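You operate a simulated robot arm through the tools that you are given. There is no shell and no other tool. Be economical: measure what you need, move in short steps, check, and stop when the job is done.

You are at the controls of a simulated robot arm. One attempt, no reset.

Task
Loosen both arm knobs about a quarter turn and fold both safety arms in.
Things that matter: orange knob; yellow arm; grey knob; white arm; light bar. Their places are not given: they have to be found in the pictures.

Only the result counts: the job must be done as asked and must still hold three seconds after the hand-in. Knocking over, shifting, dropping, spilling or breaking anything else fails it. Flat cloth is picked up by pressing the open fingertips on it (5 to 10 N) and closing them slowly along it; thin cloth reads only 2 to 8 mm in the jaws.

Robot
A 6-joint arm with a two-finger parallel gripper, fixed in place. Base frame: the origin is at the foot of the arm, x ahead of it, y to its left, z up. Lengths are in mm, angles in degrees, forces in N, time in s.
With the tool pointing down near the work surface it reaches from about 300 to 800 mm from the base axis. Its first joint turns from -166.0 to 166.0 degrees. Payload 3.91 kg.
The tool frame sits at the grasp point between the pads (the TCP): z along the fingers, y along the line on which they close. The tips reach 30 mm beyond it. The gripper opens to 110 mm. The fingers are 20 mm wide and 10 mm thick; the gripper's body (48 by 112 mm) begins 55 mm behind the TCP.
Orientation is that of the tool frame in the base frame, as a unit quaternion [x, y, z, w]. With the fingers straight down and closing along the base's y, the tool's x points along the base's -x, its y along +y and its z along -z.

Tools
- The arm moves only by the tool drive_tool. Its argument "targets" is one flat list of numbers, 7 for each row, row after row: the gripper command, from -1 (shut) to 1 (fully open), values between in proportion, then the shift along the tool's x, y, z in units of 150 mm (1.0 is 150 mm), then the turn, a rotation vector about the tool's x, y, z in units of 45 degrees (1.0 is 45 degrees). In form: [gripper, dx, dy, dz, wx, wy, wz, gripper, dx, dy, dz, wx, wy, wz, ...]. A call has 1 to 8 rows; each row is the pose to reach, as a shift and turn from the pose commanded when the call began, along the tool's axes at that moment. A call with a number of a shift or a turn outside -1 to 1 is refused whole. A row lasts 0.2 s, in which the tool goes at most 50 mm and 8.6 degrees; a call with a longer step from one row to the next is refused whole, and so is a gripper value outside its range. Where a pose cannot be reached the arm comes as near as it can. A force on the tool above 90 N (or 10 N above the force at the start of the call, whichever is more), or a blocked arm, ends the call early, and 0.2 s more pass. The fingers move at their own pace (about 45 mm/s each) and stop on an object; they squeeze with about 42 N. The grip force told is the motor's: it shows also when the fingers shut on nothing. Time passes only in rows, and 0.2 s behind the last, so rows that repeat a pose let the fingers close. The reply holds the time, the measured pose of the TCP, the force on the tool along the base axes, the opening and the grip force, in the units named above and with some noise.
- Cameras (640 x 400 px; columns grow to the right, rows downward): "scene" is fixed at [50.4, 501.9, 1277]; the picture's right is [-0.52, -0.86, 0.00], its down [-0.59, 0.35, -0.73] and it looks along [0.62, -0.38, -0.68] (base axes); focal length 314 px, centre (320, 200). "wrist" rides on the gripper at [77, 7, -114] in the tool frame; the picture's right is [-0.09, 1.00, 0.00], its down [-0.80, -0.07, -0.59] and it looks along [-0.59, -0.05, 0.80] (tool axes); focal length 270 px, centre (320, 200).
- get_image(camera): a new picture of that camera. The clock stands still meanwhile.
- lift_body(by): slides the trunk up (or, below 0, down) by that many mm; the arm rides with it, the base frame stays. It gives what a move gives, with no picture.
- pixel_to_xyz(camera, pixels): for up to 12 pixels [column, row] of the newest picture of that camera ("zoom" is the newest enlarged one), the place [x, y, z] in the base frame of the surface seen there, good to about 3 mm. The clock stands still meanwhile.
- enlarge(camera, box): a new picture of the part [left, top, right, bottom] of that camera's present view, enlarged. The clock stands still meanwhile.
- hand_in(): hands the job in; it is judged then, once.

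Keep the steps short. Do not move on a guess: measure, check each grasp and each placing, and mend mistakes. In all there are 80 turns and 34 pictures (those below and enlarged ones count). Leave the gripper open and the arm clear of the work at the hand-in unless told otherwise, and finish with a single line.

The tools are called after ">>>" as name(argument=value, ...) on one line, values as JSON. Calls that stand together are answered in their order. drive_tool: Moves the arm, as the interface text tells. Its arguments: {"type":"object","properties":{"targets":{"type":"array"}},"required":["targets"]} The other tools are called the same way: lift_body (by) slides the trunk up or down; get_image (camera) takes a picture; pixel_to_xyz (camera, pixels) gives the place of the surface under pixels of a picture; enlarge (camera, box) takes an enlarged picture of a part of a camera's view; hand_in () hands the job in.

At the start:

```text
clock: 0.0
eef_pos: [447.7, 237.6, 859.0]
ee_rot: [-0.001, 1.0, 0.0, 0.0]
wrist_force: [0.4, -0.3, 0.7]
opening: 109.9
grasp_force: 0.0
trunk travel left (down, up): [-425.0, 185.0]
```

scene: 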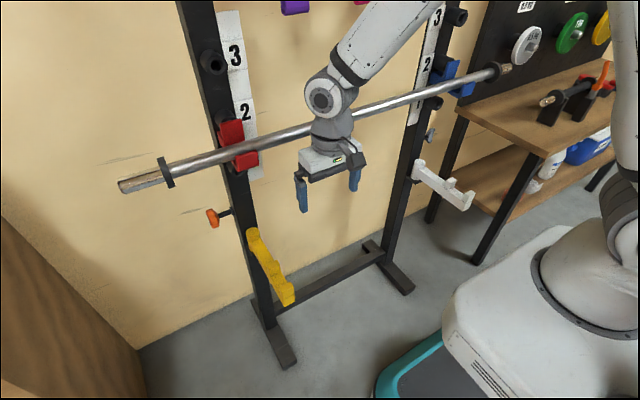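
wrist: 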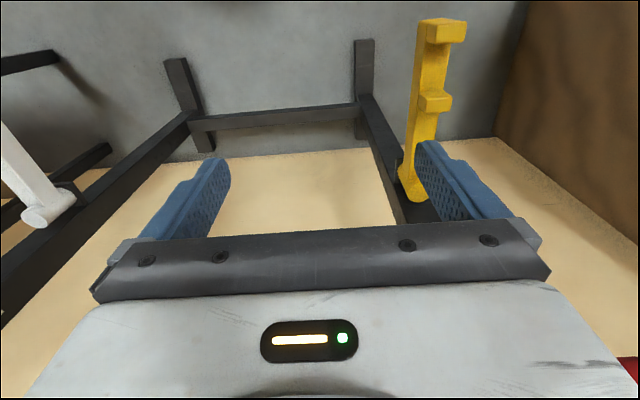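

I see the rack with the orange knob near (212,217), the yellow arm (270,265), the grey knob (430,134) and the white arm (443,185). I'll enlarge both sides.

>>> enlarge(camera="scene", box=[180, 180, 310, 320])

>>> pixel_to_xyz(camera="scene", pixels=[[212, 218], [225, 212], [250, 235], [256, 245], [270, 268], [288, 296], [245, 220], [262, 310], [242, 163], [280, 138], [165, 175], [130, 186]])

>>> enlarge(camera="scene", box=[390, 100, 490, 220])

>>> pixel_to_xyz(camera="scene", pixels=[[430, 134], [420, 163], [416, 178], [440, 185], [455, 198], [465, 203], [410, 160], [404, 200], [440, 98], [455, 75], [425, 130], [453, 183]])

```text
2.86 times, centred on (245, 250) of scene
```

zoom: 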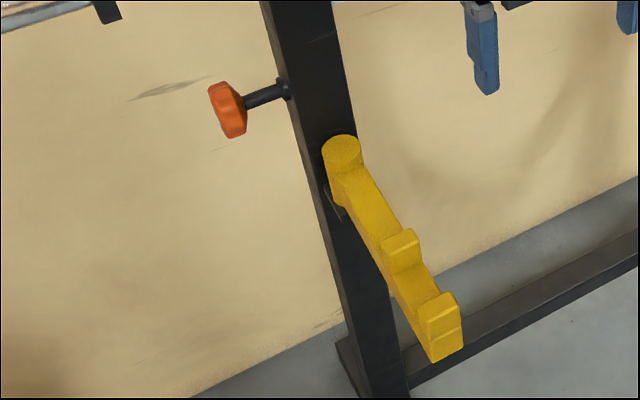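

```text
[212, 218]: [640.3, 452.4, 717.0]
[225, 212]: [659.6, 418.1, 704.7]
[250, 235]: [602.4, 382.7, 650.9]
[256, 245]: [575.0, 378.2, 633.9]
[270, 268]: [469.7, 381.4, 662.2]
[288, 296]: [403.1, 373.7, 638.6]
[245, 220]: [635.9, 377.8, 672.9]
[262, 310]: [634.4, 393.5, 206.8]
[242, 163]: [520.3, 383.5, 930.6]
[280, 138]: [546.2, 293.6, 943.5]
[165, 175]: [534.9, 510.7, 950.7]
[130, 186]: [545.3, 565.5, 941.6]
```

```text
3.33 times, centred on (440, 160) of scene
```

zoom: 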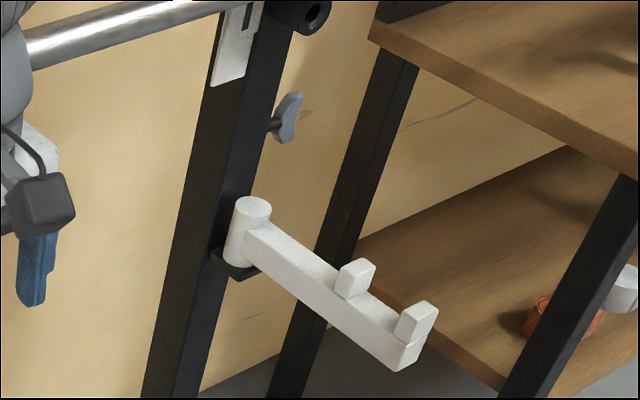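

```text
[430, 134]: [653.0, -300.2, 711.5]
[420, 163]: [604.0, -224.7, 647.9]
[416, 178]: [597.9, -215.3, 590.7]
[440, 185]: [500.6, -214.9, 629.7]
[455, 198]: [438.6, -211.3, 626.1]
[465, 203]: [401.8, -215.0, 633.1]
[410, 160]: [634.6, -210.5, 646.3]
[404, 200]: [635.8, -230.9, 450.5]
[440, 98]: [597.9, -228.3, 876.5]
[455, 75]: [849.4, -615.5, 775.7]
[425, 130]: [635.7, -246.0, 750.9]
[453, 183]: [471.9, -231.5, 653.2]
```

The knobs' axes run along y, outside the uprights, at z about 715. The arms point toward the robot. I'll lower the trunk 120 mm so the wrist can look at them.

>>> lift_body(by=-120)

```text
clock: 1.5
eef_pos: [448.4, 237.5, 740.8]
ee_rot: [-0.001, 1.0, 0.0, 0.001]
wrist_force: [0.9, 0.6, 0.0]
opening: 109.7
grasp_force: 0.1
trunk travel left (down, up): [-305.0, 305.0]
```

Now I pitch the tool toward forward by 45 degrees, turning about the TCP.

>>> drive_tool(targets=[1, 0, 0, 0, 0, -0.167, 0, 1, 0, 0, 0, 0, -0.333, 0, 1, 0, 0, 0, 0, -0.5, 0, 1, 0, 0, 0, 0, -0.667, 0, 1, 0, 0, 0, 0, -0.833, 0, 1, 0, 0, 0, 0, -1, 0])

>>> get_image(camera="scene")

```text
clock: 2.9
eef_pos: [448.5, 237.9, 739.2]
ee_rot: [-0.001, 0.924, 0.0, 0.383]
wrist_force: [-0.1, -0.3, -0.5]
opening: 110.1
grasp_force: 0.0
trunk travel left (down, up): [-305.0, 305.0]
```

```text
29 pictures are left
```

scene: 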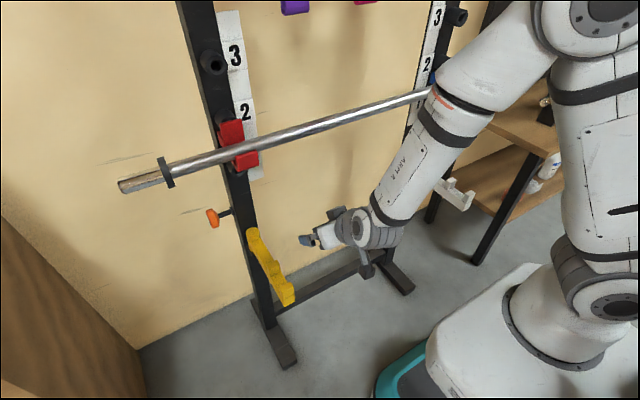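

Clear of everything. I pitch the other 45 degrees, so the fingers point along +x.

>>> drive_tool(targets=[1, 0, 0, 0, 0, -0.167, 0, 1, 0, 0, 0, 0, -0.333, 0, 1, 0, 0, 0, 0, -0.5, 0, 1, 0, 0, 0, 0, -0.667, 0, 1, 0, 0, 0, 0, -0.833, 0, 1, 0, 0, 0, 0, -1, 0])

>>> get_image(camera="scene")

>>> get_image(camera="wrist")

```text
clock: 4.3
eef_pos: [486.7, 290.6, 801.6]
ee_rot: [-0.005, 0.71, -0.015, 0.704]
wrist_force: [0.1, -0.6, -0.2]
opening: 110.0
grasp_force: 0.0
out of reach, approached as far as the arm can: row 2, 3, 4, 5, 6
trunk travel left (down, up): [-305.0, 305.0]
```

```text
28 pictures are left
```

scene: 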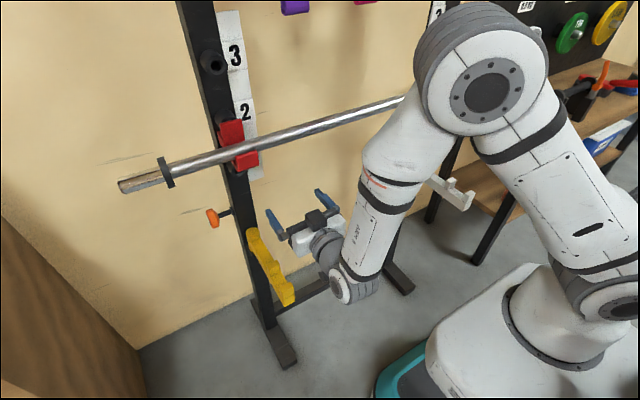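

```text
27 pictures are left
```

wrist: 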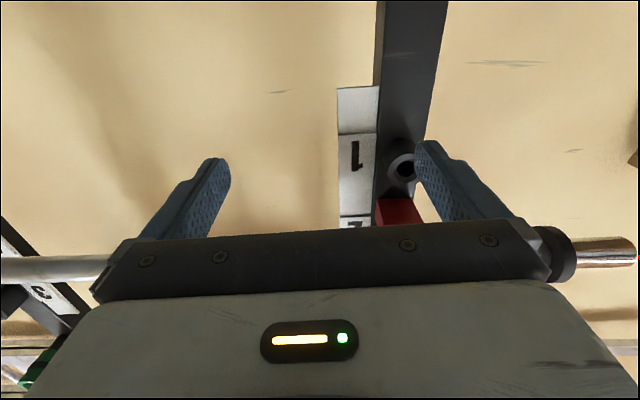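

The arm is at the near limit of its reach here, so the TCP was pushed to (487,291,802). I'll read where the wrist links sit to know the clearance, and measure the knob and yellow arm more finely in an enlarged view.

>>> pixel_to_xyz(camera="scene", pixels=[[340, 290], [375, 290], [320, 245], [300, 242], [365, 270], [385, 170], [460, 30], [490, 90]])

>>> enlarge(camera="scene", box=[190, 190, 254, 230])

>>> pixel_to_xyz(camera="zoom", pixels=[[180, 210], [190, 340], [220, 230], [240, 260], [250, 370], [235, 300], [215, 300], [330, 240], [400, 220], [440, 200], [560, 200], [470, 250]])

```text
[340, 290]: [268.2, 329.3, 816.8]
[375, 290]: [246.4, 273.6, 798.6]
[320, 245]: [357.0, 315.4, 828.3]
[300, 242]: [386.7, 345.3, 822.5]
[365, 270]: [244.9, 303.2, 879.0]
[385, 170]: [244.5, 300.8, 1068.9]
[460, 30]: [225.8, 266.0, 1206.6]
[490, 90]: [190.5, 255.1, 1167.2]
```

```text
10.00 times, centred on (222, 210) of scene
```

zoom: 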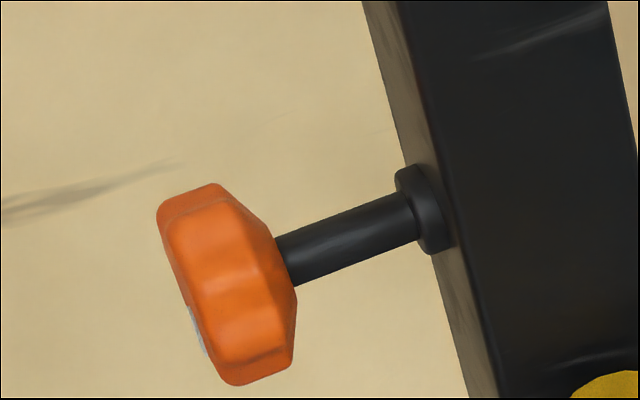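

```text
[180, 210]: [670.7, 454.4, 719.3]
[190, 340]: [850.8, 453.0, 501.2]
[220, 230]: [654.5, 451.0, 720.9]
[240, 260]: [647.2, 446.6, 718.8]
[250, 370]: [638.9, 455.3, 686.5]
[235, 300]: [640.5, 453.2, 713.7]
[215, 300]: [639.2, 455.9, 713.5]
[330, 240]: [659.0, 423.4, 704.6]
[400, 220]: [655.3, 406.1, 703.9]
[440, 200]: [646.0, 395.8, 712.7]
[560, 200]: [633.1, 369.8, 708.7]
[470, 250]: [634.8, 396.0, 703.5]
```

The orange knob's axis reads about x 663, z 702, with the knob at y 440–465 and a radius of about 25. Yellow's outer edge is y≈398. I'll roll the tool so it closes vertically, and carry it out to the left above the yellow arm. First half now.

>>> drive_tool(targets=[1, 0, 0.12, 0, 0, 0, 0.167, 1, 0, 0.25, 0, 0, 0, 0.333, 1, 0, 0.4, 0, 0, 0, 0.5, 1, 0, 0.55, 0, 0, 0, 0.667, 1, 0, 0.7, 0, 0, 0, 0.833, 1, 0, 0.8, 0, 0, 0, 1])

```text
clock: 5.7
eef_pos: [523.4, 541.9, 934.7]
ee_rot: [0.267, 0.67, 0.232, 0.653]
wrist_force: [-46.1, -14.2, -10.3]
opening: 98.9
grasp_force: 0.1
out of reach, approached as far as the arm can: row 1, 2, 3, 4, 5, 6
trunk travel left (down, up): [-305.0, 305.0]
```

The arm moved strangely and now reads -46 N along x, probably against the bar. I need to look before I move.

>>> get_image(camera="scene")

>>> get_image(camera="wrist")

```text
25 pictures are left
```

scene: 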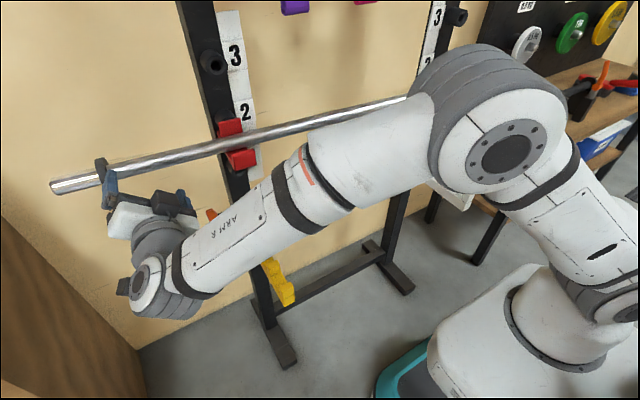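

```text
24 pictures are left
```

wrist: 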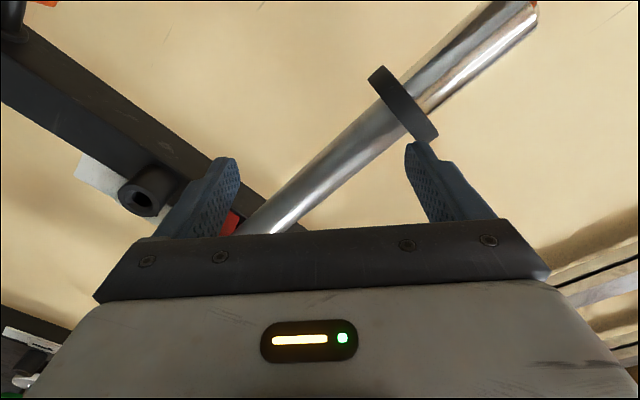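

The bar has been dragged outward along its length: the collar moved from (165,175) to (108,165). I'll measure how far, so I can put it back.

>>> pixel_to_xyz(camera="scene", pixels=[[60, 187], [85, 180], [104, 185], [98, 160], [106, 163], [112, 190], [150, 165], [200, 153], [300, 125], [400, 98]])

>>> enlarge(camera="scene", box=[40, 130, 240, 255])

>>> pixel_to_xyz(camera="wrist", pixels=[[400, 105], [385, 80], [430, 130], [340, 180], [420, 70], [510, 20], [415, 150], [220, 165]])

```text
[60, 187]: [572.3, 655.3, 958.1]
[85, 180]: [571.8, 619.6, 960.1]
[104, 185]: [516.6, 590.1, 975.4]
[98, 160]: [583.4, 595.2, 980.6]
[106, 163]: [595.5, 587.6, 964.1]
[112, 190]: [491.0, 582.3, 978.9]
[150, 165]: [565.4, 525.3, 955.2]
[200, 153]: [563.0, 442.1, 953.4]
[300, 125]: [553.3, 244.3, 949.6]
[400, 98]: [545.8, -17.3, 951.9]
```

```text
3.20 times, centred on (140, 192) of scene
```

zoom: 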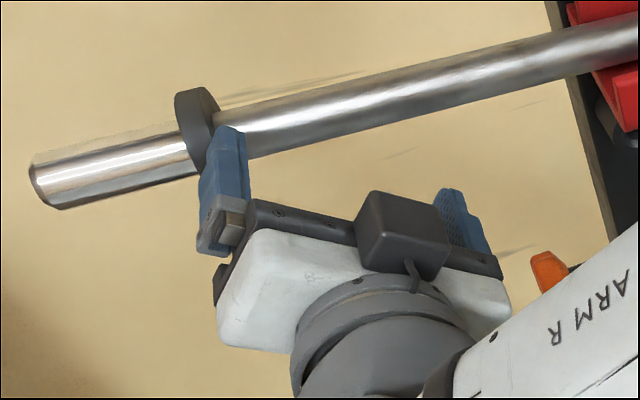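

```text
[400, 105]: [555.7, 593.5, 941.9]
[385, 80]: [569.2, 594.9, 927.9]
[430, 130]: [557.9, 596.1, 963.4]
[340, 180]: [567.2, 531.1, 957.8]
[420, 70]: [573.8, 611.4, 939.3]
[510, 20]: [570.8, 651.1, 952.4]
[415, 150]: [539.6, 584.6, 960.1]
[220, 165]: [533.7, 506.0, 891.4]
```

The collar moved about 85 mm in +y, and the +y fingertip lies just inside it, pressing on the bar. I retreat straight back along the tool in small steps.

>>> drive_tool(targets=[1, 0, 0, -0.1, 0, 0, 0, 1, 0, 0, -0.2, 0, 0, 0])

```text
clock: 6.3
eef_pos: [500.8, 543.7, 933.8]
ee_rot: [0.268, 0.672, 0.226, 0.652]
wrist_force: [-0.6, 0.9, 0.8]
opening: 110.2
grasp_force: 0.0
trunk travel left (down, up): [-305.0, 305.0]
```

Free now. I check how the bar rests, at both the hooks and the end.

>>> drive_tool(targets=[1, 0, 0, -0.2, 0, 0, 0])

>>> get_image(camera="scene")

>>> pixel_to_xyz(camera="scene", pixels=[[60, 187], [104, 172], [150, 165], [200, 153], [300, 125], [400, 98], [242, 130], [242, 160], [230, 130]])

```text
clock: 6.7
eef_pos: [471.6, 547.7, 935.0]
ee_rot: [0.268, 0.673, 0.226, 0.651]
wrist_force: [0.0, -0.1, -0.4]
opening: 110.3
grasp_force: 0.1
out of reach, approached as far as the arm can: row 1
trunk travel left (down, up): [-305.0, 305.0]
```

```text
22 pictures are left
```

scene: 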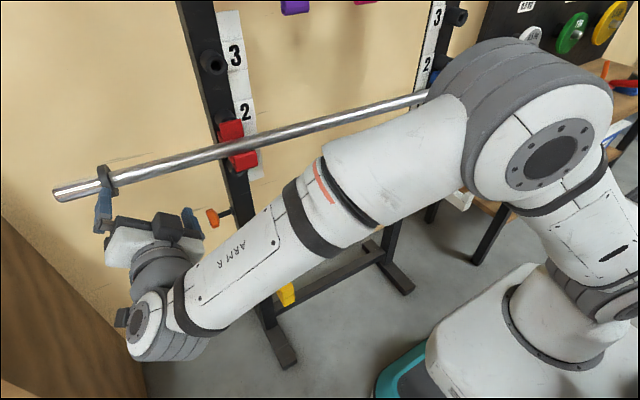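

```text
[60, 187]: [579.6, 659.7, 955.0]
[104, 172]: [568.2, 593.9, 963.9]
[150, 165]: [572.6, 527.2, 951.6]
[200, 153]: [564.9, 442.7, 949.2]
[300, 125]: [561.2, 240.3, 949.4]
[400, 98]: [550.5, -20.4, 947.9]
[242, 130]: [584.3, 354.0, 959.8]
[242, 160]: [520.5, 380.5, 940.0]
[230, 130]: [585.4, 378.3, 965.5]
```

The bar still rests on the hooks, shifted about +85 in y with its left end about +15 in x. Before I mend that, I want the arm's own geometry, to understand the reach limits.

>>> pixel_to_xyz(camera="scene", pixels=[[555, 160], [500, 90], [520, 290], [600, 300], [620, 250], [350, 180], [150, 315], [215, 310], [160, 265], [600, 200], [430, 200], [165, 350]])

```text
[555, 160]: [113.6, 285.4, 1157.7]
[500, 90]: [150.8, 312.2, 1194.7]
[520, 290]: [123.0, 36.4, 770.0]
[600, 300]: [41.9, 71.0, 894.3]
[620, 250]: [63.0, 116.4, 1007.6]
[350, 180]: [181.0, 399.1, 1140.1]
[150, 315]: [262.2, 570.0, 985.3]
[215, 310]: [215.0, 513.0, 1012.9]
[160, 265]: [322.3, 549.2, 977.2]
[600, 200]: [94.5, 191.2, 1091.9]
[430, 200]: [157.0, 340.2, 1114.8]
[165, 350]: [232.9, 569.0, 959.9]
```

The geometry looks like an elbow-up arm with room outward. I roll the further 45 degrees so the fingers close vertically, with a small shift toward y≈508, staying in front of the bar.

>>> drive_tool(targets=[1, -0.03, -0.03, 0, 0, 0, 0.15, 1, -0.06, -0.06, 0, 0, 0, 0.3, 1, -0.09, -0.09, 0, 0, 0, 0.45, 1, -0.12, -0.12, 0, 0, 0, 0.6, 1, -0.14, -0.15, 0, 0, 0, 0.75, 1, -0.16, -0.18, 0, 0, 0, 0.9, 1, -0.176, -0.2, 0, 0, 0, 1])

```text
clock: 8.3
eef_pos: [546.7, 675.0, 1067.0]
ee_rot: [0.504, 0.521, 0.453, 0.519]
wrist_force: [-0.8, -0.4, 0.5]
opening: 109.9
grasp_force: 0.1
out of reach, approached as far as the arm can: row 1, 2, 3, 4, 5, 6, 7
trunk travel left (down, up): [-305.0, 305.0]
```

The orientation was reached, but the position was pushed outward to (547,675,1067), so a wrist joint seems to be near a limit with this roll direction. I look at the pose.

>>> get_image(camera="scene")

>>> pixel_to_xyz(camera="scene", pixels=[[60, 190], [104, 178], [150, 165], [200, 153]])

```text
21 pictures are left
```

scene: 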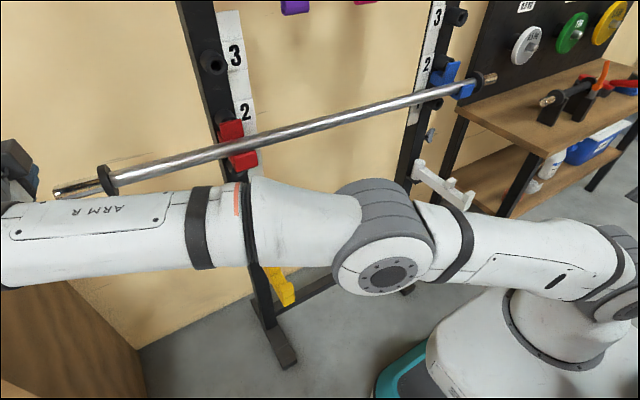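

```text
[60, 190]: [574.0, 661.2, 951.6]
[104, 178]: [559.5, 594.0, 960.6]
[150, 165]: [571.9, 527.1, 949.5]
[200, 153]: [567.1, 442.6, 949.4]
```

The arm is nearly stretched, so this roll direction bends the wrist to its limit. I'll roll the other way, in place here above and outside the bar end, back 45 degrees first.

>>> drive_tool(targets=[1, 0, 0, 0, 0, 0, -0.15, 1, 0, 0, 0, 0, 0, -0.3, 1, 0, 0, 0, 0, 0, -0.45, 1, 0, 0, 0, 0, 0, -0.6, 1, 0, 0, 0, 0, 0, -0.75, 1, 0, 0, 0, 0, 0, -0.9, 1, 0, 0, 0, 0, 0, -1])

>>> drive_tool(targets=[1, 0, 0, 0, 0, 0, -0.15, 1, 0, 0, 0, 0, 0, -0.3, 1, 0, 0, 0, 0, 0, -0.45, 1, 0, 0, 0, 0, 0, -0.6, 1, 0, 0, 0, 0, 0, -0.75, 1, 0, 0, 0, 0, 0, -0.9, 1, 0, 0, 0, 0, 0, -1])

```text
clock: 9.9
eef_pos: [554.6, 678.2, 1063.7]
ee_rot: [0.267, 0.672, 0.228, 0.652]
wrist_force: [-0.4, 0.1, -0.1]
opening: 110.1
grasp_force: 0.1
trunk travel left (down, up): [-305.0, 305.0]
```

```text
clock: 11.5
eef_pos: [555.5, 679.1, 1063.1]
ee_rot: [-0.01, 0.723, -0.039, 0.69]
wrist_force: [0.6, 0.3, 0.4]
opening: 109.9
grasp_force: 0.0
trunk travel left (down, up): [-305.0, 305.0]
```

Both reached cleanly. I continue with another 90 degrees in the same direction.

>>> drive_tool(targets=[1, 0, 0, 0, 0, 0, -0.15, 1, 0, 0, 0, 0, 0, -0.3, 1, 0, 0, 0, 0, 0, -0.45, 1, 0, 0, 0, 0, 0, -0.6, 1, 0, 0, 0, 0, 0, -0.75, 1, 0, 0, 0, 0, 0, -0.9, 1, 0, 0, 0, 0, 0, -1])

>>> drive_tool(targets=[1, 0, 0, 0, 0, 0, -0.15, 1, 0, 0, 0, 0, 0, -0.3, 1, 0, 0, 0, 0, 0, -0.45, 1, 0, 0, 0, 0, 0, -0.6, 1, 0, 0, 0, 0, 0, -0.75, 1, 0, 0, 0, 0, 0, -0.9, 1, 0, 0, 0, 0, 0, -0.95])

```text
clock: 13.1
eef_pos: [555.3, 677.8, 1062.8]
ee_rot: [-0.286, 0.664, -0.3, 0.622]
wrist_force: [-0.4, -0.4, -0.3]
opening: 109.9
grasp_force: 0.0
trunk travel left (down, up): [-305.0, 305.0]
```

```text
clock: 14.7
eef_pos: [555.2, 679.7, 1062.8]
ee_rot: [-0.508, 0.514, -0.506, 0.471]
wrist_force: [-0.3, -0.3, -0.1]
opening: 110.0
grasp_force: 0.1
trunk travel left (down, up): [-305.0, 305.0]
```

Now the tool closes vertically and points along +x, and this side is well within reach. Next I back off in x and come down in front of the bar toward (470, 530, 950).

>>> drive_tool(targets=[1, 0, 0, -0.2, 0, 0, 0, 1, 0, 0, -0.4, 0, 0, 0, 1, 0, 0, -0.57, 0, 0, 0, 1, 0.25, 0.15, -0.57, 0, 0, 0, 1, 0.5, 0.35, -0.57, 0, 0, 0, 1, 0.75, 0.55, -0.57, 0, 0, 0, 1, 1, 0.75, -0.57, 0, 0, 0])

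>>> get_image(camera="wrist")

```text
clock: 16.3
eef_pos: [457.9, 529.2, 959.2]
ee_rot: [-0.507, 0.515, -0.505, 0.471]
wrist_force: [-0.3, -0.2, 0.4]
opening: 109.9
grasp_force: 0.1
trunk travel left (down, up): [-305.0, 305.0]
```

```text
20 pictures are left
```

wrist: 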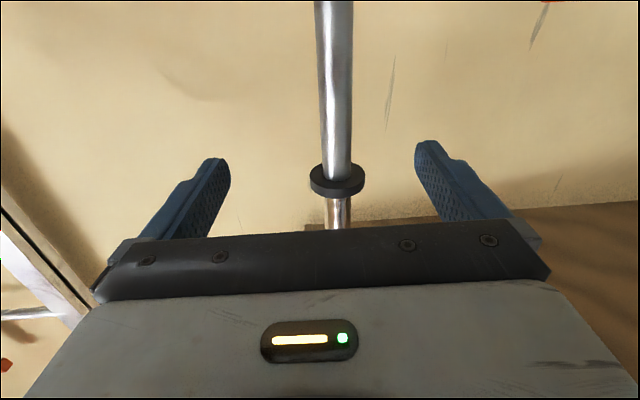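

Bar and collar show at column 335, between the fingers. I measure them.

>>> pixel_to_xyz(camera="wrist", pixels=[[335, 20], [335, 80], [335, 130], [336, 160], [318, 90], [350, 90], [338, 175], [312, 180], [362, 180], [338, 205], [338, 225]])

```text
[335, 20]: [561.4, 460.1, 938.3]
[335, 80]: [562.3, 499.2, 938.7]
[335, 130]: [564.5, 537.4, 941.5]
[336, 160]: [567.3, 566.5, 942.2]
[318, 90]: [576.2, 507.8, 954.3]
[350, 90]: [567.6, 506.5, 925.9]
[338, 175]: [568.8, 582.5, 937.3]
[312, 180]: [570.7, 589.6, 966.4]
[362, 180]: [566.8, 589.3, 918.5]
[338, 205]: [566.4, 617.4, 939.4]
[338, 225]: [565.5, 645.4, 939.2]
```

The bar's centre is x≈577, z≈940 at y 500, with a radius of about 15. I'll advance with open fingers to straddle the bar at y≈530 (collar at 583+).

>>> drive_tool(targets=[1, 0, 0.09, 0, 0, 0, 0, 1, -0.01, 0.09, 0.2, 0, 0, 0, 1, -0.02, 0.09, 0.4, 0, 0, 0, 1, -0.03, 0.09, 0.6, 0, 0, 0, 1, -0.043, 0.09, 0.797, 0, 0, 0])

>>> get_image(camera="wrist")

```text
clock: 17.5
eef_pos: [578.0, 530.8, 940.6]
ee_rot: [-0.508, 0.515, -0.505, 0.471]
wrist_force: [-0.7, -0.2, 0.0]
opening: 110.0
grasp_force: 0.0
trunk travel left (down, up): [-305.0, 305.0]
```

```text
19 pictures are left
```

wrist: 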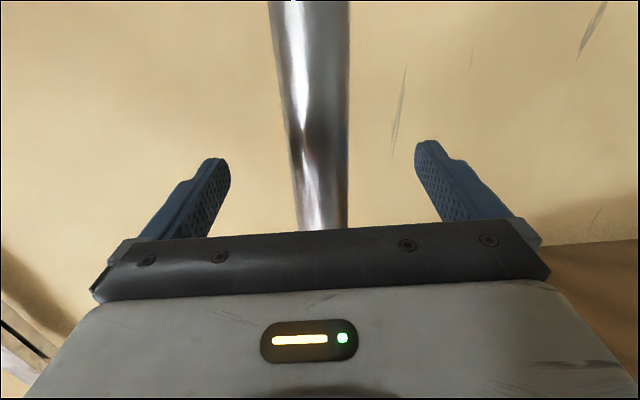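

The bar sits between the fingers. I close on it.

>>> drive_tool(targets=[-0.6, 0, 0, 0, 0, 0, 0, -0.6, 0, 0, 0, 0, 0, 0, -0.6, 0, 0, 0, 0, 0, 0, -0.6, 0, 0, 0, 0, 0, 0, -0.6, 0, 0, 0, 0, 0, 0, -0.6, 0, 0, 0, 0, 0, 0])

```text
clock: 18.9
eef_pos: [577.9, 530.1, 940.3]
ee_rot: [-0.508, 0.515, -0.504, 0.472]
wrist_force: [-1.6, -0.8, -0.3]
opening: 29.3
grasp_force: 42.2
trunk travel left (down, up): [-305.0, 305.0]
```

Held: opening 29.3, 42 N. I slide the bar back by about (-21, -83, 0) in small steps.

>>> drive_tool(targets=[-0.6, 0.08, 0.003, -0.017, 0, 0, 0, -0.6, 0.16, 0.006, -0.034, 0, 0, 0, -0.6, 0.24, 0.009, -0.05, 0, 0, 0, -0.6, 0.32, 0.013, -0.067, 0, 0, 0, -0.6, 0.4, 0.016, -0.084, 0, 0, 0, -0.6, 0.48, 0.019, -0.1, 0, 0, 0, -0.6, 0.559, 0.022, -0.117, 0, 0, 0])

>>> get_image(camera="scene")

```text
clock: 20.5
eef_pos: [556.4, 447.9, 937.1]
ee_rot: [-0.509, 0.515, -0.506, 0.468]
wrist_force: [0.6, 5.2, 1.3]
opening: 28.9
grasp_force: 42.1
trunk travel left (down, up): [-305.0, 305.0]
```

```text
18 pictures are left
```

scene: 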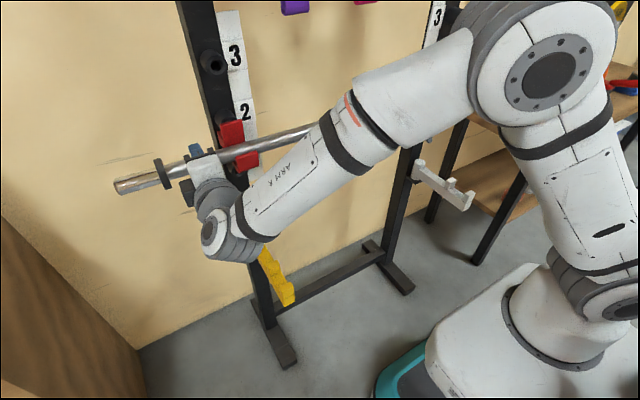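

Compared with the first picture (tip at ~117, collar ~165), it's now about 4 px too far left. I measure in the same way as before.

>>> pixel_to_xyz(camera="scene", pixels=[[165, 175], [161, 175], [130, 186], [126, 186], [280, 138], [116, 184], [118, 184], [120, 184], [170, 175], [300, 133], [290, 135]])

>>> enlarge(camera="scene", box=[100, 140, 300, 265])

```text
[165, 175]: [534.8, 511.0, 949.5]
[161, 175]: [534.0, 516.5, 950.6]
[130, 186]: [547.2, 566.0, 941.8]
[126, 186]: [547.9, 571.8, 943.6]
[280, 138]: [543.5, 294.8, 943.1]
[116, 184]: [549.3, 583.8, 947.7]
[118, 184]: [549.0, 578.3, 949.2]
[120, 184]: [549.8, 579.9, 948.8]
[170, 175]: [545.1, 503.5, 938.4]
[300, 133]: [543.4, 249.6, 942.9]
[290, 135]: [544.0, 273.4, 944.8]
```

```text
3.20 times, centred on (200, 202) of scene
```

zoom: 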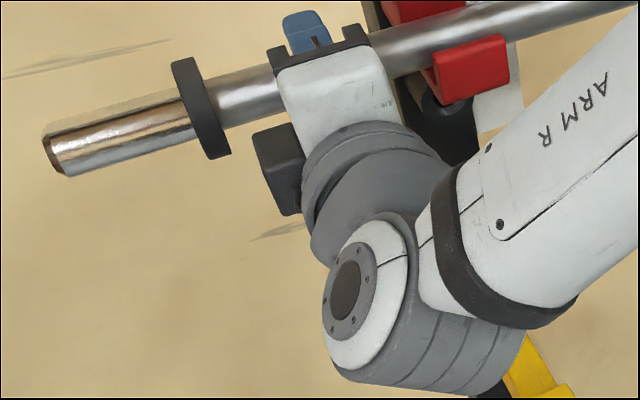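

x and z match the original within 2 mm. In y the bar is about 8 mm short (tip at column 113 against about 117), so I move 8 mm more, then open.

>>> drive_tool(targets=[-0.6, 0.027, 0, 0, 0, 0, 0, -0.6, 0.055, 0, 0, 0, 0, 0, -0.6, 0.055, 0, 0, 0, 0, 0])

>>> drive_tool(targets=[-0.4, 0, 0, 0, 0, 0, 0, 0, 0, 0, 0, 0, 0, 0, 1, 0, 0, 0, 0, 0, 0, 1, 0, 0, 0, 0, 0, 0, 1, 0, 0, 0, 0, 0, 0, 1, 0, 0, 0, 0, 0, 0, 1, 0, 0, 0, 0, 0, 0])

```text
clock: 21.3
eef_pos: [556.3, 438.5, 937.8]
ee_rot: [-0.51, 0.514, -0.505, 0.47]
wrist_force: [-1.8, 7.9, -1.4]
opening: 28.7
grasp_force: 42.1
trunk travel left (down, up): [-305.0, 305.0]
```

```text
clock: 22.9
eef_pos: [555.5, 438.2, 940.2]
ee_rot: [-0.507, 0.515, -0.505, 0.471]
wrist_force: [-0.6, -0.1, 0.1]
opening: 110.3
grasp_force: 0.1
trunk travel left (down, up): [-305.0, 305.0]
```

Released cleanly. I back straight out, then shift outward to y≈560.

>>> drive_tool(targets=[1, 0, 0, -0.2, 0, 0, 0, 1, 0, 0, -0.4, 0, 0, 0, 1, 0, 0, -0.6, 0, 0, 0, 1, 0, 0, -0.7, 0, 0, 0, 1, -0.3, 0, -0.7, 0, 0, 0, 1, -0.6, 0, -0.7, 0, 0, 0, 1, -0.9, 0, -0.7, 0, 0, 0])

>>> get_image(camera="scene")

```text
clock: 24.5
eef_pos: [454.5, 575.8, 938.7]
ee_rot: [-0.508, 0.514, -0.506, 0.47]
wrist_force: [0.1, -0.9, 0.6]
opening: 110.2
grasp_force: 0.0
trunk travel left (down, up): [-305.0, 305.0]
```

```text
16 pictures are left
```

scene: 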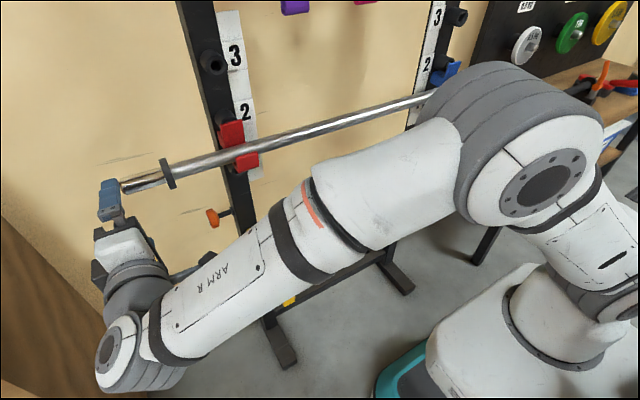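

The bar looks exactly as at the start (collar at 160–176, tip ~118). Next I yaw the tool 30 degrees so it points forward and inward.

>>> drive_tool(targets=[1, 0.03, 0, 0, 0, 0.13, 0, 1, 0.06, 0, 0, 0, 0.27, 0, 1, 0.1, 0, 0, 0, 0.4, 0, 1, 0.1, 0, 0, 0, 0.53, 0, 1, 0.1, 0, 0, 0, 0.667, 0])

>>> lift_body(by=-237)

>>> get_image(camera="wrist")

```text
clock: 25.7
eef_pos: [457.5, 561.9, 940.5]
ee_rot: [0.36, -0.619, 0.62, -0.32]
wrist_force: [0.0, 0.0, 0.4]
opening: 110.0
grasp_force: 0.1
trunk travel left (down, up): [-305.0, 305.0]
```

```text
clock: 28.2
eef_pos: [455.4, 561.1, 704.1]
ee_rot: [-0.359, 0.62, -0.619, 0.322]
wrist_force: [-0.5, 0.2, 0.5]
opening: 110.1
grasp_force: 0.1
trunk travel left (down, up): [-68.0, 542.0]
```

```text
15 pictures are left
```

wrist: 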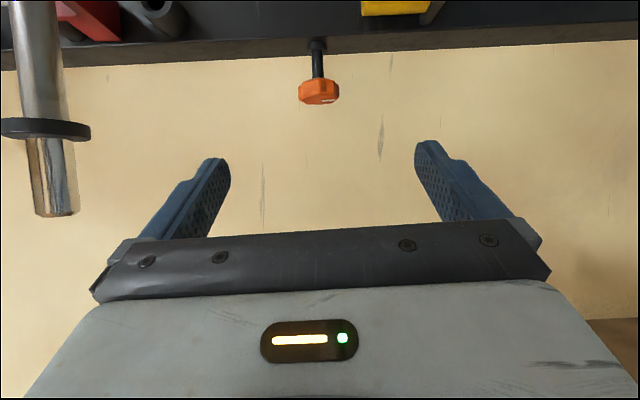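

The knob is clearly in view at (319,92). I measure it.

>>> enlarge(camera="wrist", box=[272, 30, 368, 110])

>>> pixel_to_xyz(camera="wrist", pixels=[[318, 65], [318, 85], [318, 95], [318, 101], [300, 92], [337, 90], [302, 97], [335, 97], [318, 50]])

```text
5.00 times, centred on (320, 70) of wrist
```

zoom: 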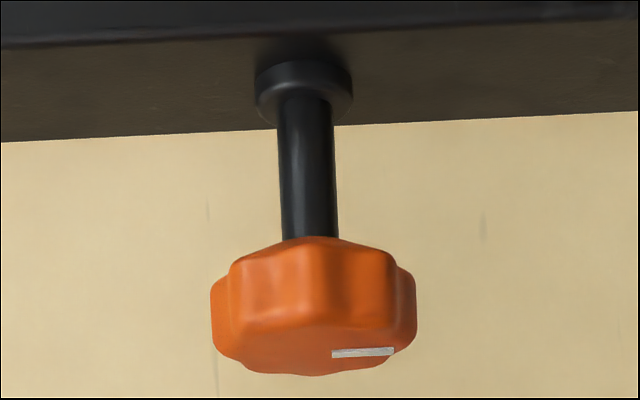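

```text
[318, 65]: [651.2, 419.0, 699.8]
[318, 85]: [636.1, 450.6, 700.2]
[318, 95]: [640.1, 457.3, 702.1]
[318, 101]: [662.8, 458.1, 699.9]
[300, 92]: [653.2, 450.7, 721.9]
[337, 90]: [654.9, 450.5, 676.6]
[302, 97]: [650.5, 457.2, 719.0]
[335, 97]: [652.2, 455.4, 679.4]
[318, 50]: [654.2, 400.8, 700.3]
```

The knob's axis is x≈660, z≈700, y 440–458. The white mark points straight down, and loosening (counter-clockwise from outside) should bring it toward the robot (-x). I approach 135 mm first.

>>> drive_tool(targets=[1, -0.1, -0.019, 0.2, 0, 0, 0, 1, -0.1, -0.019, 0.4, 0, 0, 0, 1, -0.1, -0.019, 0.6, 0, 0, 0, 1, -0.1, -0.019, 0.8, 0, 0, 0, 1, -0.1, -0.019, 0.9, 0, 0, 0])

>>> drive_tool(targets=[1, 0, 0, 0.2, 0, 0, 0, 1, 0, 0, 0.4, 0, 0, 0, 1, 0, 0, 0.55, 0, 0, 0, 1, 0, 0, 0.653, 0, 0, 0])

>>> get_image(camera="wrist")

```text
clock: 29.4
eef_pos: [578.8, 500.0, 703.6]
ee_rot: [-0.36, 0.619, -0.619, 0.322]
wrist_force: [-0.5, -0.1, 0.0]
opening: 110.1
grasp_force: 0.0
trunk travel left (down, up): [-68.0, 542.0]
```

```text
clock: 30.4
eef_pos: [660.2, 449.6, 701.3]
ee_rot: [-0.361, 0.619, -0.619, 0.322]
wrist_force: [-0.1, 0.3, 0.0]
opening: 110.1
grasp_force: 0.0
trunk travel left (down, up): [-68.0, 542.0]
```

```text
13 pictures are left
```

wrist: 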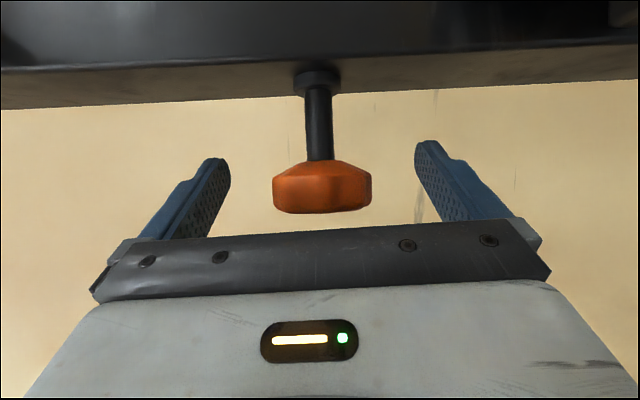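

Knob centred between the fingers. I close on it.

>>> drive_tool(targets=[-0.6, 0, 0, 0, 0, 0, 0, -0.6, 0, 0, 0, 0, 0, 0, -0.6, 0, 0, 0, 0, 0, 0, -0.6, 0, 0, 0, 0, 0, 0, -0.6, 0, 0, 0, 0, 0, 0])

```text
clock: 31.6
eef_pos: [660.6, 448.2, 700.6]
ee_rot: [0.36, -0.619, 0.62, -0.321]
wrist_force: [-4.5, -1.7, -5.8]
opening: 50.2
grasp_force: 44.8
trunk travel left (down, up): [-68.0, 542.0]
```

Gripped (opening 50, 45 N). I turn about the base +y axis through the knob by 45 degrees, in 7.5-degree steps.

>>> drive_tool(targets=[-0.6, 0, 0, 0, -0.141, -0.004, -0.089, -0.6, 0, 0, 0, -0.281, -0.008, -0.179, -0.6, 0, 0, 0, -0.422, -0.012, -0.268, -0.6, 0, 0, 0, -0.563, -0.016, -0.357, -0.6, 0, 0, 0, -0.703, -0.02, -0.447, -0.6, 0, 0, 0, -0.844, -0.024, -0.536])

>>> get_image(camera="wrist")

```text
clock: 33.0
eef_pos: [657.7, 449.0, 700.2]
ee_rot: [-0.568, 0.696, -0.435, 0.057]
wrist_force: [-19.9, -19.1, -14.7]
opening: 50.0
grasp_force: 45.1
trunk travel left (down, up): [-68.0, 542.0]
```

```text
12 pictures are left
```

wrist: 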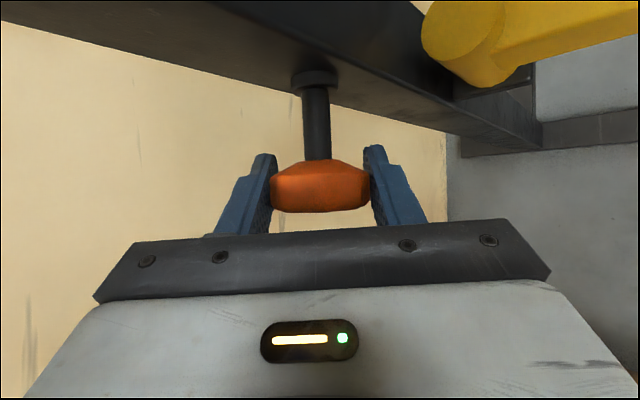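

The knob turned with the gripper. I open, swing back 45 degrees about the same axis, and check the mark.

>>> drive_tool(targets=[0, 0, 0, 0, 0, 0, 0, 0.6, 0, 0, 0, 0, 0, 0, 1, 0, 0, 0, 0, 0, 0, 1, 0, 0, 0, 0, 0, 0, 1, 0, 0, 0, 0, 0, 0, 1, 0, 0, 0, 0, 0, 0])

>>> drive_tool(targets=[1, 0, 0, 0, 0.141, 0.004, 0.089, 1, 0, 0, 0, 0.281, 0.008, 0.179, 1, 0, 0, 0, 0.422, 0.012, 0.268, 1, 0, 0, 0, 0.563, 0.016, 0.357, 1, 0, 0, 0, 0.703, 0.02, 0.447, 1, 0, 0, 0, 0.844, 0.024, 0.536])

>>> enlarge(camera="scene", box=[180, 185, 260, 235])

```text
clock: 34.4
eef_pos: [660.6, 448.9, 699.7]
ee_rot: [-0.569, 0.695, -0.436, 0.06]
wrist_force: [0.5, -0.4, 0.3]
opening: 110.1
grasp_force: 0.0
trunk travel left (down, up): [-68.0, 542.0]
```

```text
clock: 35.8
eef_pos: [661.4, 449.7, 699.3]
ee_rot: [0.359, -0.619, 0.619, -0.324]
wrist_force: [0.0, -0.6, -0.9]
opening: 109.8
grasp_force: 0.0
trunk travel left (down, up): [-68.0, 542.0]
```

```text
8.00 times, centred on (220, 210) of scene
```

zoom: 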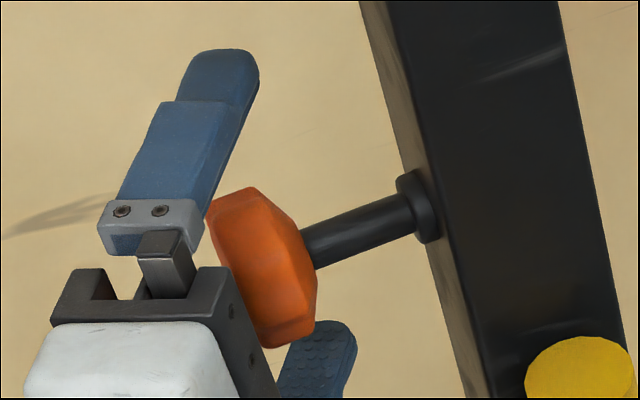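

The mark is hidden behind the gripper. I regrip and turn the second 45 degrees; the mark gets checked once I'm backed off.

>>> drive_tool(targets=[-0.6, 0, 0, 0, 0, 0, 0, -0.6, 0, 0, 0, 0, 0, 0, -0.6, 0, 0, 0, 0, 0, 0, -0.6, 0, 0, 0, 0, 0, 0, -0.6, 0, 0, 0, 0, 0, 0])

>>> drive_tool(targets=[-0.6, 0, 0, 0, -0.141, -0.004, -0.089, -0.6, 0, 0, 0, -0.281, -0.008, -0.179, -0.6, 0, 0, 0, -0.422, -0.012, -0.268, -0.6, 0, 0, 0, -0.563, -0.016, -0.357, -0.6, 0, 0, 0, -0.703, -0.02, -0.447, -0.6, 0, 0, 0, -0.844, -0.024, -0.536, -0.6, 0, 0, 0, -0.844, -0.024, -0.536])

>>> drive_tool(targets=[0, 0, 0, 0, 0, 0, 0, 0.6, 0, 0, 0, 0, 0, 0, 1, 0, 0, 0, 0, 0, 0, 1, 0, 0, 0, 0, 0, 0, 1, 0, 0, 0, 0, 0, 0, 1, 0, 0, 0, 0, 0, 0])

>>> drive_tool(targets=[1, 0, 0, 0, 0.141, 0.004, 0.089, 1, 0, 0, 0, 0.281, 0.008, 0.179, 1, 0, 0, 0, 0.422, 0.012, 0.268, 1, 0, 0, 0, 0.563, 0.016, 0.357, 1, 0, 0, 0, 0.703, 0.02, 0.447, 1, 0, 0, 0, 0.844, 0.024, 0.536])

>>> drive_tool(targets=[1, 0, 0, -0.25, 0, 0, 0, 1, 0, 0, -0.5, 0, 0, 0, 1, 0, 0, -0.75, 0, 0, 0, 1, 0, 0, -1, 0, 0, 0])

>>> enlarge(camera="wrist", box=[262, 40, 378, 130])

```text
clock: 37.0
eef_pos: [662.1, 450.2, 699.6]
ee_rot: [0.36, -0.619, 0.619, -0.322]
wrist_force: [-0.7, -0.2, -2.5]
opening: 49.5
grasp_force: 44.8
trunk travel left (down, up): [-68.0, 542.0]
```

```text
clock: 38.6
eef_pos: [660.0, 449.8, 699.6]
ee_rot: [-0.569, 0.696, -0.434, 0.059]
wrist_force: [2.1, 5.8, -0.1]
opening: 49.0
grasp_force: 44.6
trunk travel left (down, up): [-68.0, 542.0]
```

```text
clock: 40.0
eef_pos: [661.4, 450.0, 698.8]
ee_rot: [-0.569, 0.695, -0.435, 0.059]
wrist_force: [-0.2, 0.5, -0.4]
opening: 109.8
grasp_force: 0.1
trunk travel left (down, up): [-68.0, 542.0]
```

```text
clock: 41.4
eef_pos: [660.0, 449.8, 700.2]
ee_rot: [-0.359, 0.62, -0.619, 0.323]
wrist_force: [0.1, -0.5, -0.9]
opening: 109.8
grasp_force: 0.0
trunk travel left (down, up): [-68.0, 542.0]
```

```text
clock: 42.4
eef_pos: [533.4, 529.9, 703.3]
ee_rot: [0.36, -0.619, 0.62, -0.321]
wrist_force: [-0.6, 0.1, -0.2]
opening: 110.1
grasp_force: 0.0
trunk travel left (down, up): [-68.0, 542.0]
```

```text
4.44 times, centred on (320, 85) of wrist
```

zoom: 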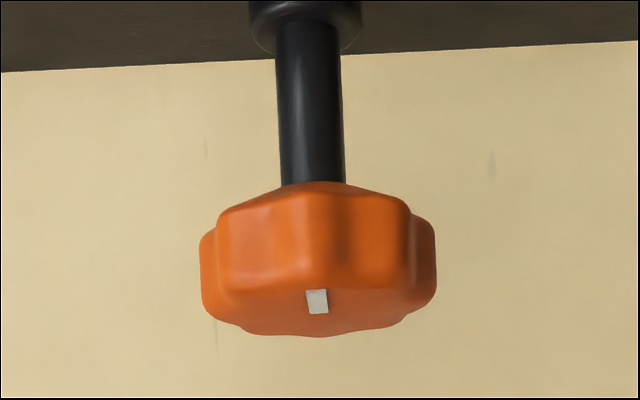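

The white mark now points toward the robot: an exact quarter turn in the loosening direction. Next I fold the yellow arm. I close the fingers and go to the outer side of the yellow arm near its free end, at TCP about (427,456,615), still 35 mm clear.

>>> drive_tool(targets=[-1, 0, 0.1, -0.15, 0, 0, 0, -1, 0, 0.25, -0.332, 0, 0, 0, -1, 0.1, 0.4, -0.332, 0, 0, 0, -1, 0.25, 0.55, -0.332, 0, 0, 0, -1, 0.45, 0.635, -0.332, 0, 0, 0, -1, 0.65, 0.635, -0.332, 0, 0, 0, -1, 0.795, 0.635, -0.332, 0, 0, 0])

>>> get_image(camera="wrist")

```text
clock: 44.0
eef_pos: [424.0, 453.9, 616.4]
ee_rot: [0.36, -0.619, 0.62, -0.32]
wrist_force: [-1.2, 0.4, 0.6]
opening: 0.0
grasp_force: 32.1
trunk travel left (down, up): [-68.0, 542.0]
```

```text
9 pictures are left
```

wrist: 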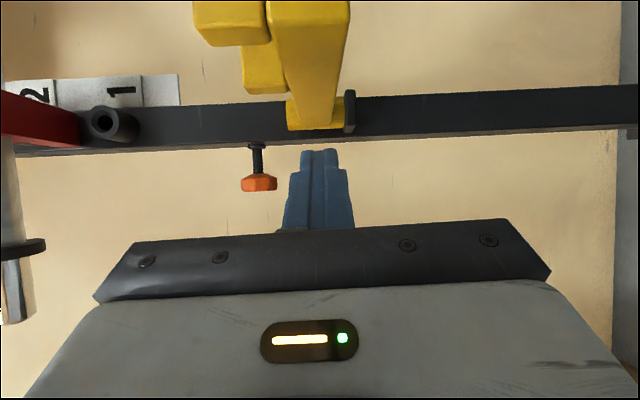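

The beam spans columns 270–350, with its lugs upward (left), and the fingers line up with its height. I measure it.

>>> pixel_to_xyz(camera="wrist", pixels=[[310, 40], [340, 40], [275, 40], [310, 10], [230, 20], [265, 70], [310, 100], [312, 122], [350, 110]])

```text
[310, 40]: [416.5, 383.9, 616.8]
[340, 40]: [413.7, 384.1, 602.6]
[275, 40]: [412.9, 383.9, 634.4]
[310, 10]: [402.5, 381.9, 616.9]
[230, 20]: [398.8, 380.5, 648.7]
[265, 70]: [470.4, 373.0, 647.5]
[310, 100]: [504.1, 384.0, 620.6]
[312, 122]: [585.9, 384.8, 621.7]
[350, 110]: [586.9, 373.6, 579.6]
```

The outer face is at y≈384 and the beam at z 600–636. I push the arm along an arc about its pivot (602,372), as far as 45 degrees.

>>> drive_tool(targets=[-1, 0.119, 0.003, 0.086, 0, 0, 0, -1, 0.238, 0.006, 0.172, 0, 0, 0, -1, 0.35, 0.01, 0.241, 0, 0, 0, -1, 0.462, 0.013, 0.31, 0, 0, 0, -1, 0.56, 0.015, 0.4, 0, 0, 0, -1, 0.644, 0.016, 0.502, 0, 0, 0, -1, 0.708, 0.016, 0.615, 0, 0, 0, -1, 0.769, 0.015, 0.733, 0, 0, 0])

>>> get_image(camera="scene")

```text
clock: 45.8
eef_pos: [454.5, 296.6, 618.9]
ee_rot: [-0.359, 0.62, -0.62, 0.322]
wrist_force: [0.5, 0.8, -0.2]
opening: 0.0
grasp_force: 37.3
trunk travel left (down, up): [-68.0, 542.0]
```

```text
8 pictures are left
```

scene: 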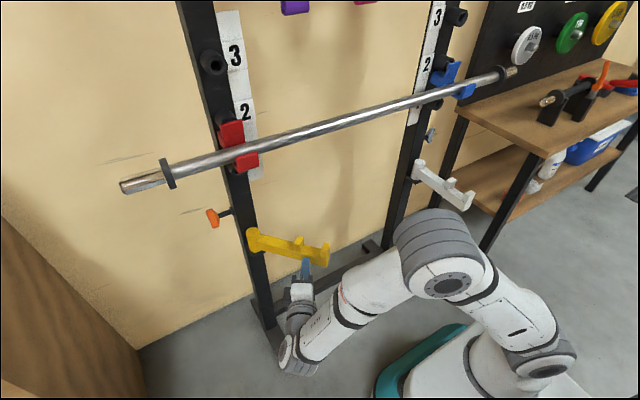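

The arm swings with the fingers, and the bar is exactly as in the first picture. I continue the arc to 90 degrees.

>>> drive_tool(targets=[-1, 0.03, 0, 0.13, 0, 0, 0, -1, 0.06, 0, 0.26, 0, 0, 0, -1, 0.057, 0, 0.39, 0, 0, 0, -1, 0.053, 0, 0.523, 0, 0, 0, -1, 0.02, -0.01, 0.65, 0, 0, 0, -1, -0.02, -0.01, 0.775, 0, 0, 0])

>>> pixel_to_xyz(camera="scene", pixels=[[430, 134], [431, 131], [429, 138], [420, 163], [162, 175], [322, 250]])

>>> enlarge(camera="scene", box=[200, 190, 360, 290])

>>> pixel_to_xyz(camera="zoom", pixels=[[200, 160], [300, 150], [400, 130], [450, 125], [480, 120], [520, 120]])

```text
clock: 47.2
eef_pos: [555.5, 237.2, 614.5]
ee_rot: [0.36, -0.619, 0.62, -0.322]
wrist_force: [-1.4, 2.1, -1.2]
opening: 0.0
grasp_force: 37.6
trunk travel left (down, up): [-68.0, 542.0]
```

```text
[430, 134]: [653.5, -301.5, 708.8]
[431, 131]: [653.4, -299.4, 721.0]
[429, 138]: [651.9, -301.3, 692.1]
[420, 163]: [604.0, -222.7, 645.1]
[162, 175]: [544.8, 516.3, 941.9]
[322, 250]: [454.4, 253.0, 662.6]
```

```text
4.00 times, centred on (280, 240) of scene
```

zoom: 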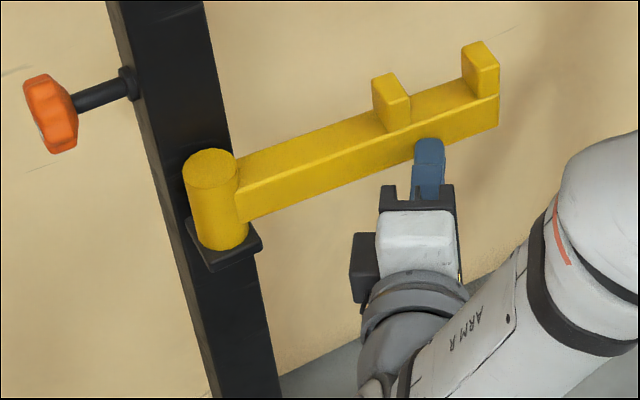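

```text
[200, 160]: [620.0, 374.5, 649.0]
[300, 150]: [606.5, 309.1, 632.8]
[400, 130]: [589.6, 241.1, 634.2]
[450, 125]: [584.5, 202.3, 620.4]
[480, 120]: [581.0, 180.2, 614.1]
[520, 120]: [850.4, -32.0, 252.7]
```

The arm stands at about 84 degrees (front face x 584 at y 202 and 581 at y 180). I push about 14 mm more, for the full 90.

>>> drive_tool(targets=[-1, -0.025, 0, 0.05, 0, 0, 0, -1, -0.045, 0, 0.09, 0, 0, 0, -1, -0.045, 0, 0.09, 0, 0, 0])

>>> enlarge(camera="scene", box=[200, 190, 360, 290])

>>> pixel_to_xyz(camera="zoom", pixels=[[300, 180], [330, 172], [360, 165], [470, 120], [480, 115], [490, 110], [300, 150], [440, 100]])

```text
clock: 48.0
eef_pos: [565.3, 235.0, 614.6]
ee_rot: [0.36, -0.619, 0.621, -0.32]
wrist_force: [-80.0, 8.0, -5.2]
opening: 0.0
grasp_force: 38.0
trunk travel left (down, up): [-68.0, 542.0]
```

```text
4.00 times, centred on (280, 240) of scene
```

zoom: 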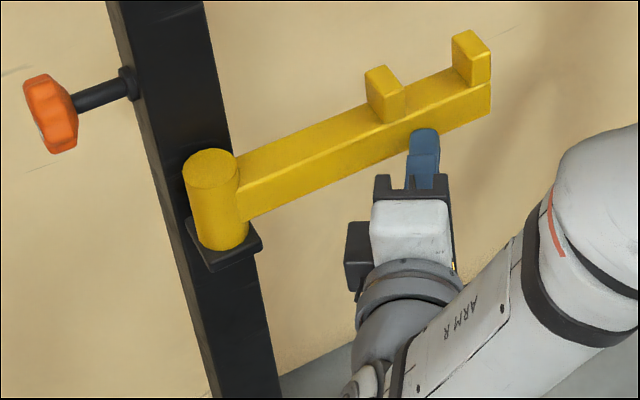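

```text
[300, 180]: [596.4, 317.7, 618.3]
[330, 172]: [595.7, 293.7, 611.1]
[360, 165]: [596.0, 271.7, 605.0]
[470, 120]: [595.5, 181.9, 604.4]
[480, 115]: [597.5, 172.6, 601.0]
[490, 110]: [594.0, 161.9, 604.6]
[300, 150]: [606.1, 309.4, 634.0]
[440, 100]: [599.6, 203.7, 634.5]
```

The arm is at its stop at exactly 90 degrees (front face x≈596 all along, -80 N). I back off and raise the trunk to travel at about z 790.

>>> drive_tool(targets=[-1, 0, 0, -0.13, 0, 0, 0, -1, 0, 0, -0.25, 0, 0, 0, -1, 0, 0, -0.4, 0, 0, 0, -1, 0, 0, -0.5, 0, 0, 0])

>>> lift_body(by=175)

```text
clock: 49.0
eef_pos: [506.2, 276.2, 616.0]
ee_rot: [-0.36, 0.62, -0.619, 0.322]
wrist_force: [1.0, 0.1, -0.2]
opening: 0.1
grasp_force: 37.3
trunk travel left (down, up): [-68.0, 542.0]
```

```text
clock: 50.9
eef_pos: [505.1, 275.7, 789.4]
ee_rot: [-0.358, 0.62, -0.62, 0.321]
wrist_force: [-0.3, 1.0, -0.4]
opening: 0.1
grasp_force: 37.6
trunk travel left (down, up): [-243.0, 367.0]
```

Now I yaw back to straight ahead while sliding to (575,150,790), under and in front of the bar.

>>> drive_tool(targets=[-1, 0.077, 0, 0.141, 0, -0.118, 0, -1, 0.153, 0, 0.281, 0, -0.237, 0, -1, 0.23, 0, 0.422, 0, -0.355, 0, -1, 0.306, 0, 0.563, 0, -0.473, 0, -1, 0.383, 0, 0.703, 0, -0.592, 0, -1, 0.459, 0, 0.844, 0, -0.71, 0])

```text
clock: 52.3
eef_pos: [577.4, 150.4, 788.6]
ee_rot: [0.518, -0.506, 0.496, -0.479]
wrist_force: [0.2, 0.0, 0.3]
opening: 0.2
grasp_force: 37.3
trunk travel left (down, up): [-243.0, 367.0]
```

All reached. I slide 150 mm toward -y.

>>> drive_tool(targets=[-1, 0.2, 0, 0, 0, 0, 0, -1, 0.4, 0, 0, 0, 0, 0, -1, 0.6, 0, 0, 0, 0, 0, -1, 0.8, 0, 0, 0, 0, 0, -1, 1, 0, 0, 0, 0, 0])

```text
clock: 53.5
eef_pos: [567.9, 62.2, 798.9]
ee_rot: [-0.508, 0.516, -0.505, 0.47]
wrist_force: [1.1, -0.7, 0.0]
opening: 0.0
grasp_force: 37.5
out of reach, approached as far as the arm can: row 3, 4, 5
trunk travel left (down, up): [-243.0, 367.0]
```

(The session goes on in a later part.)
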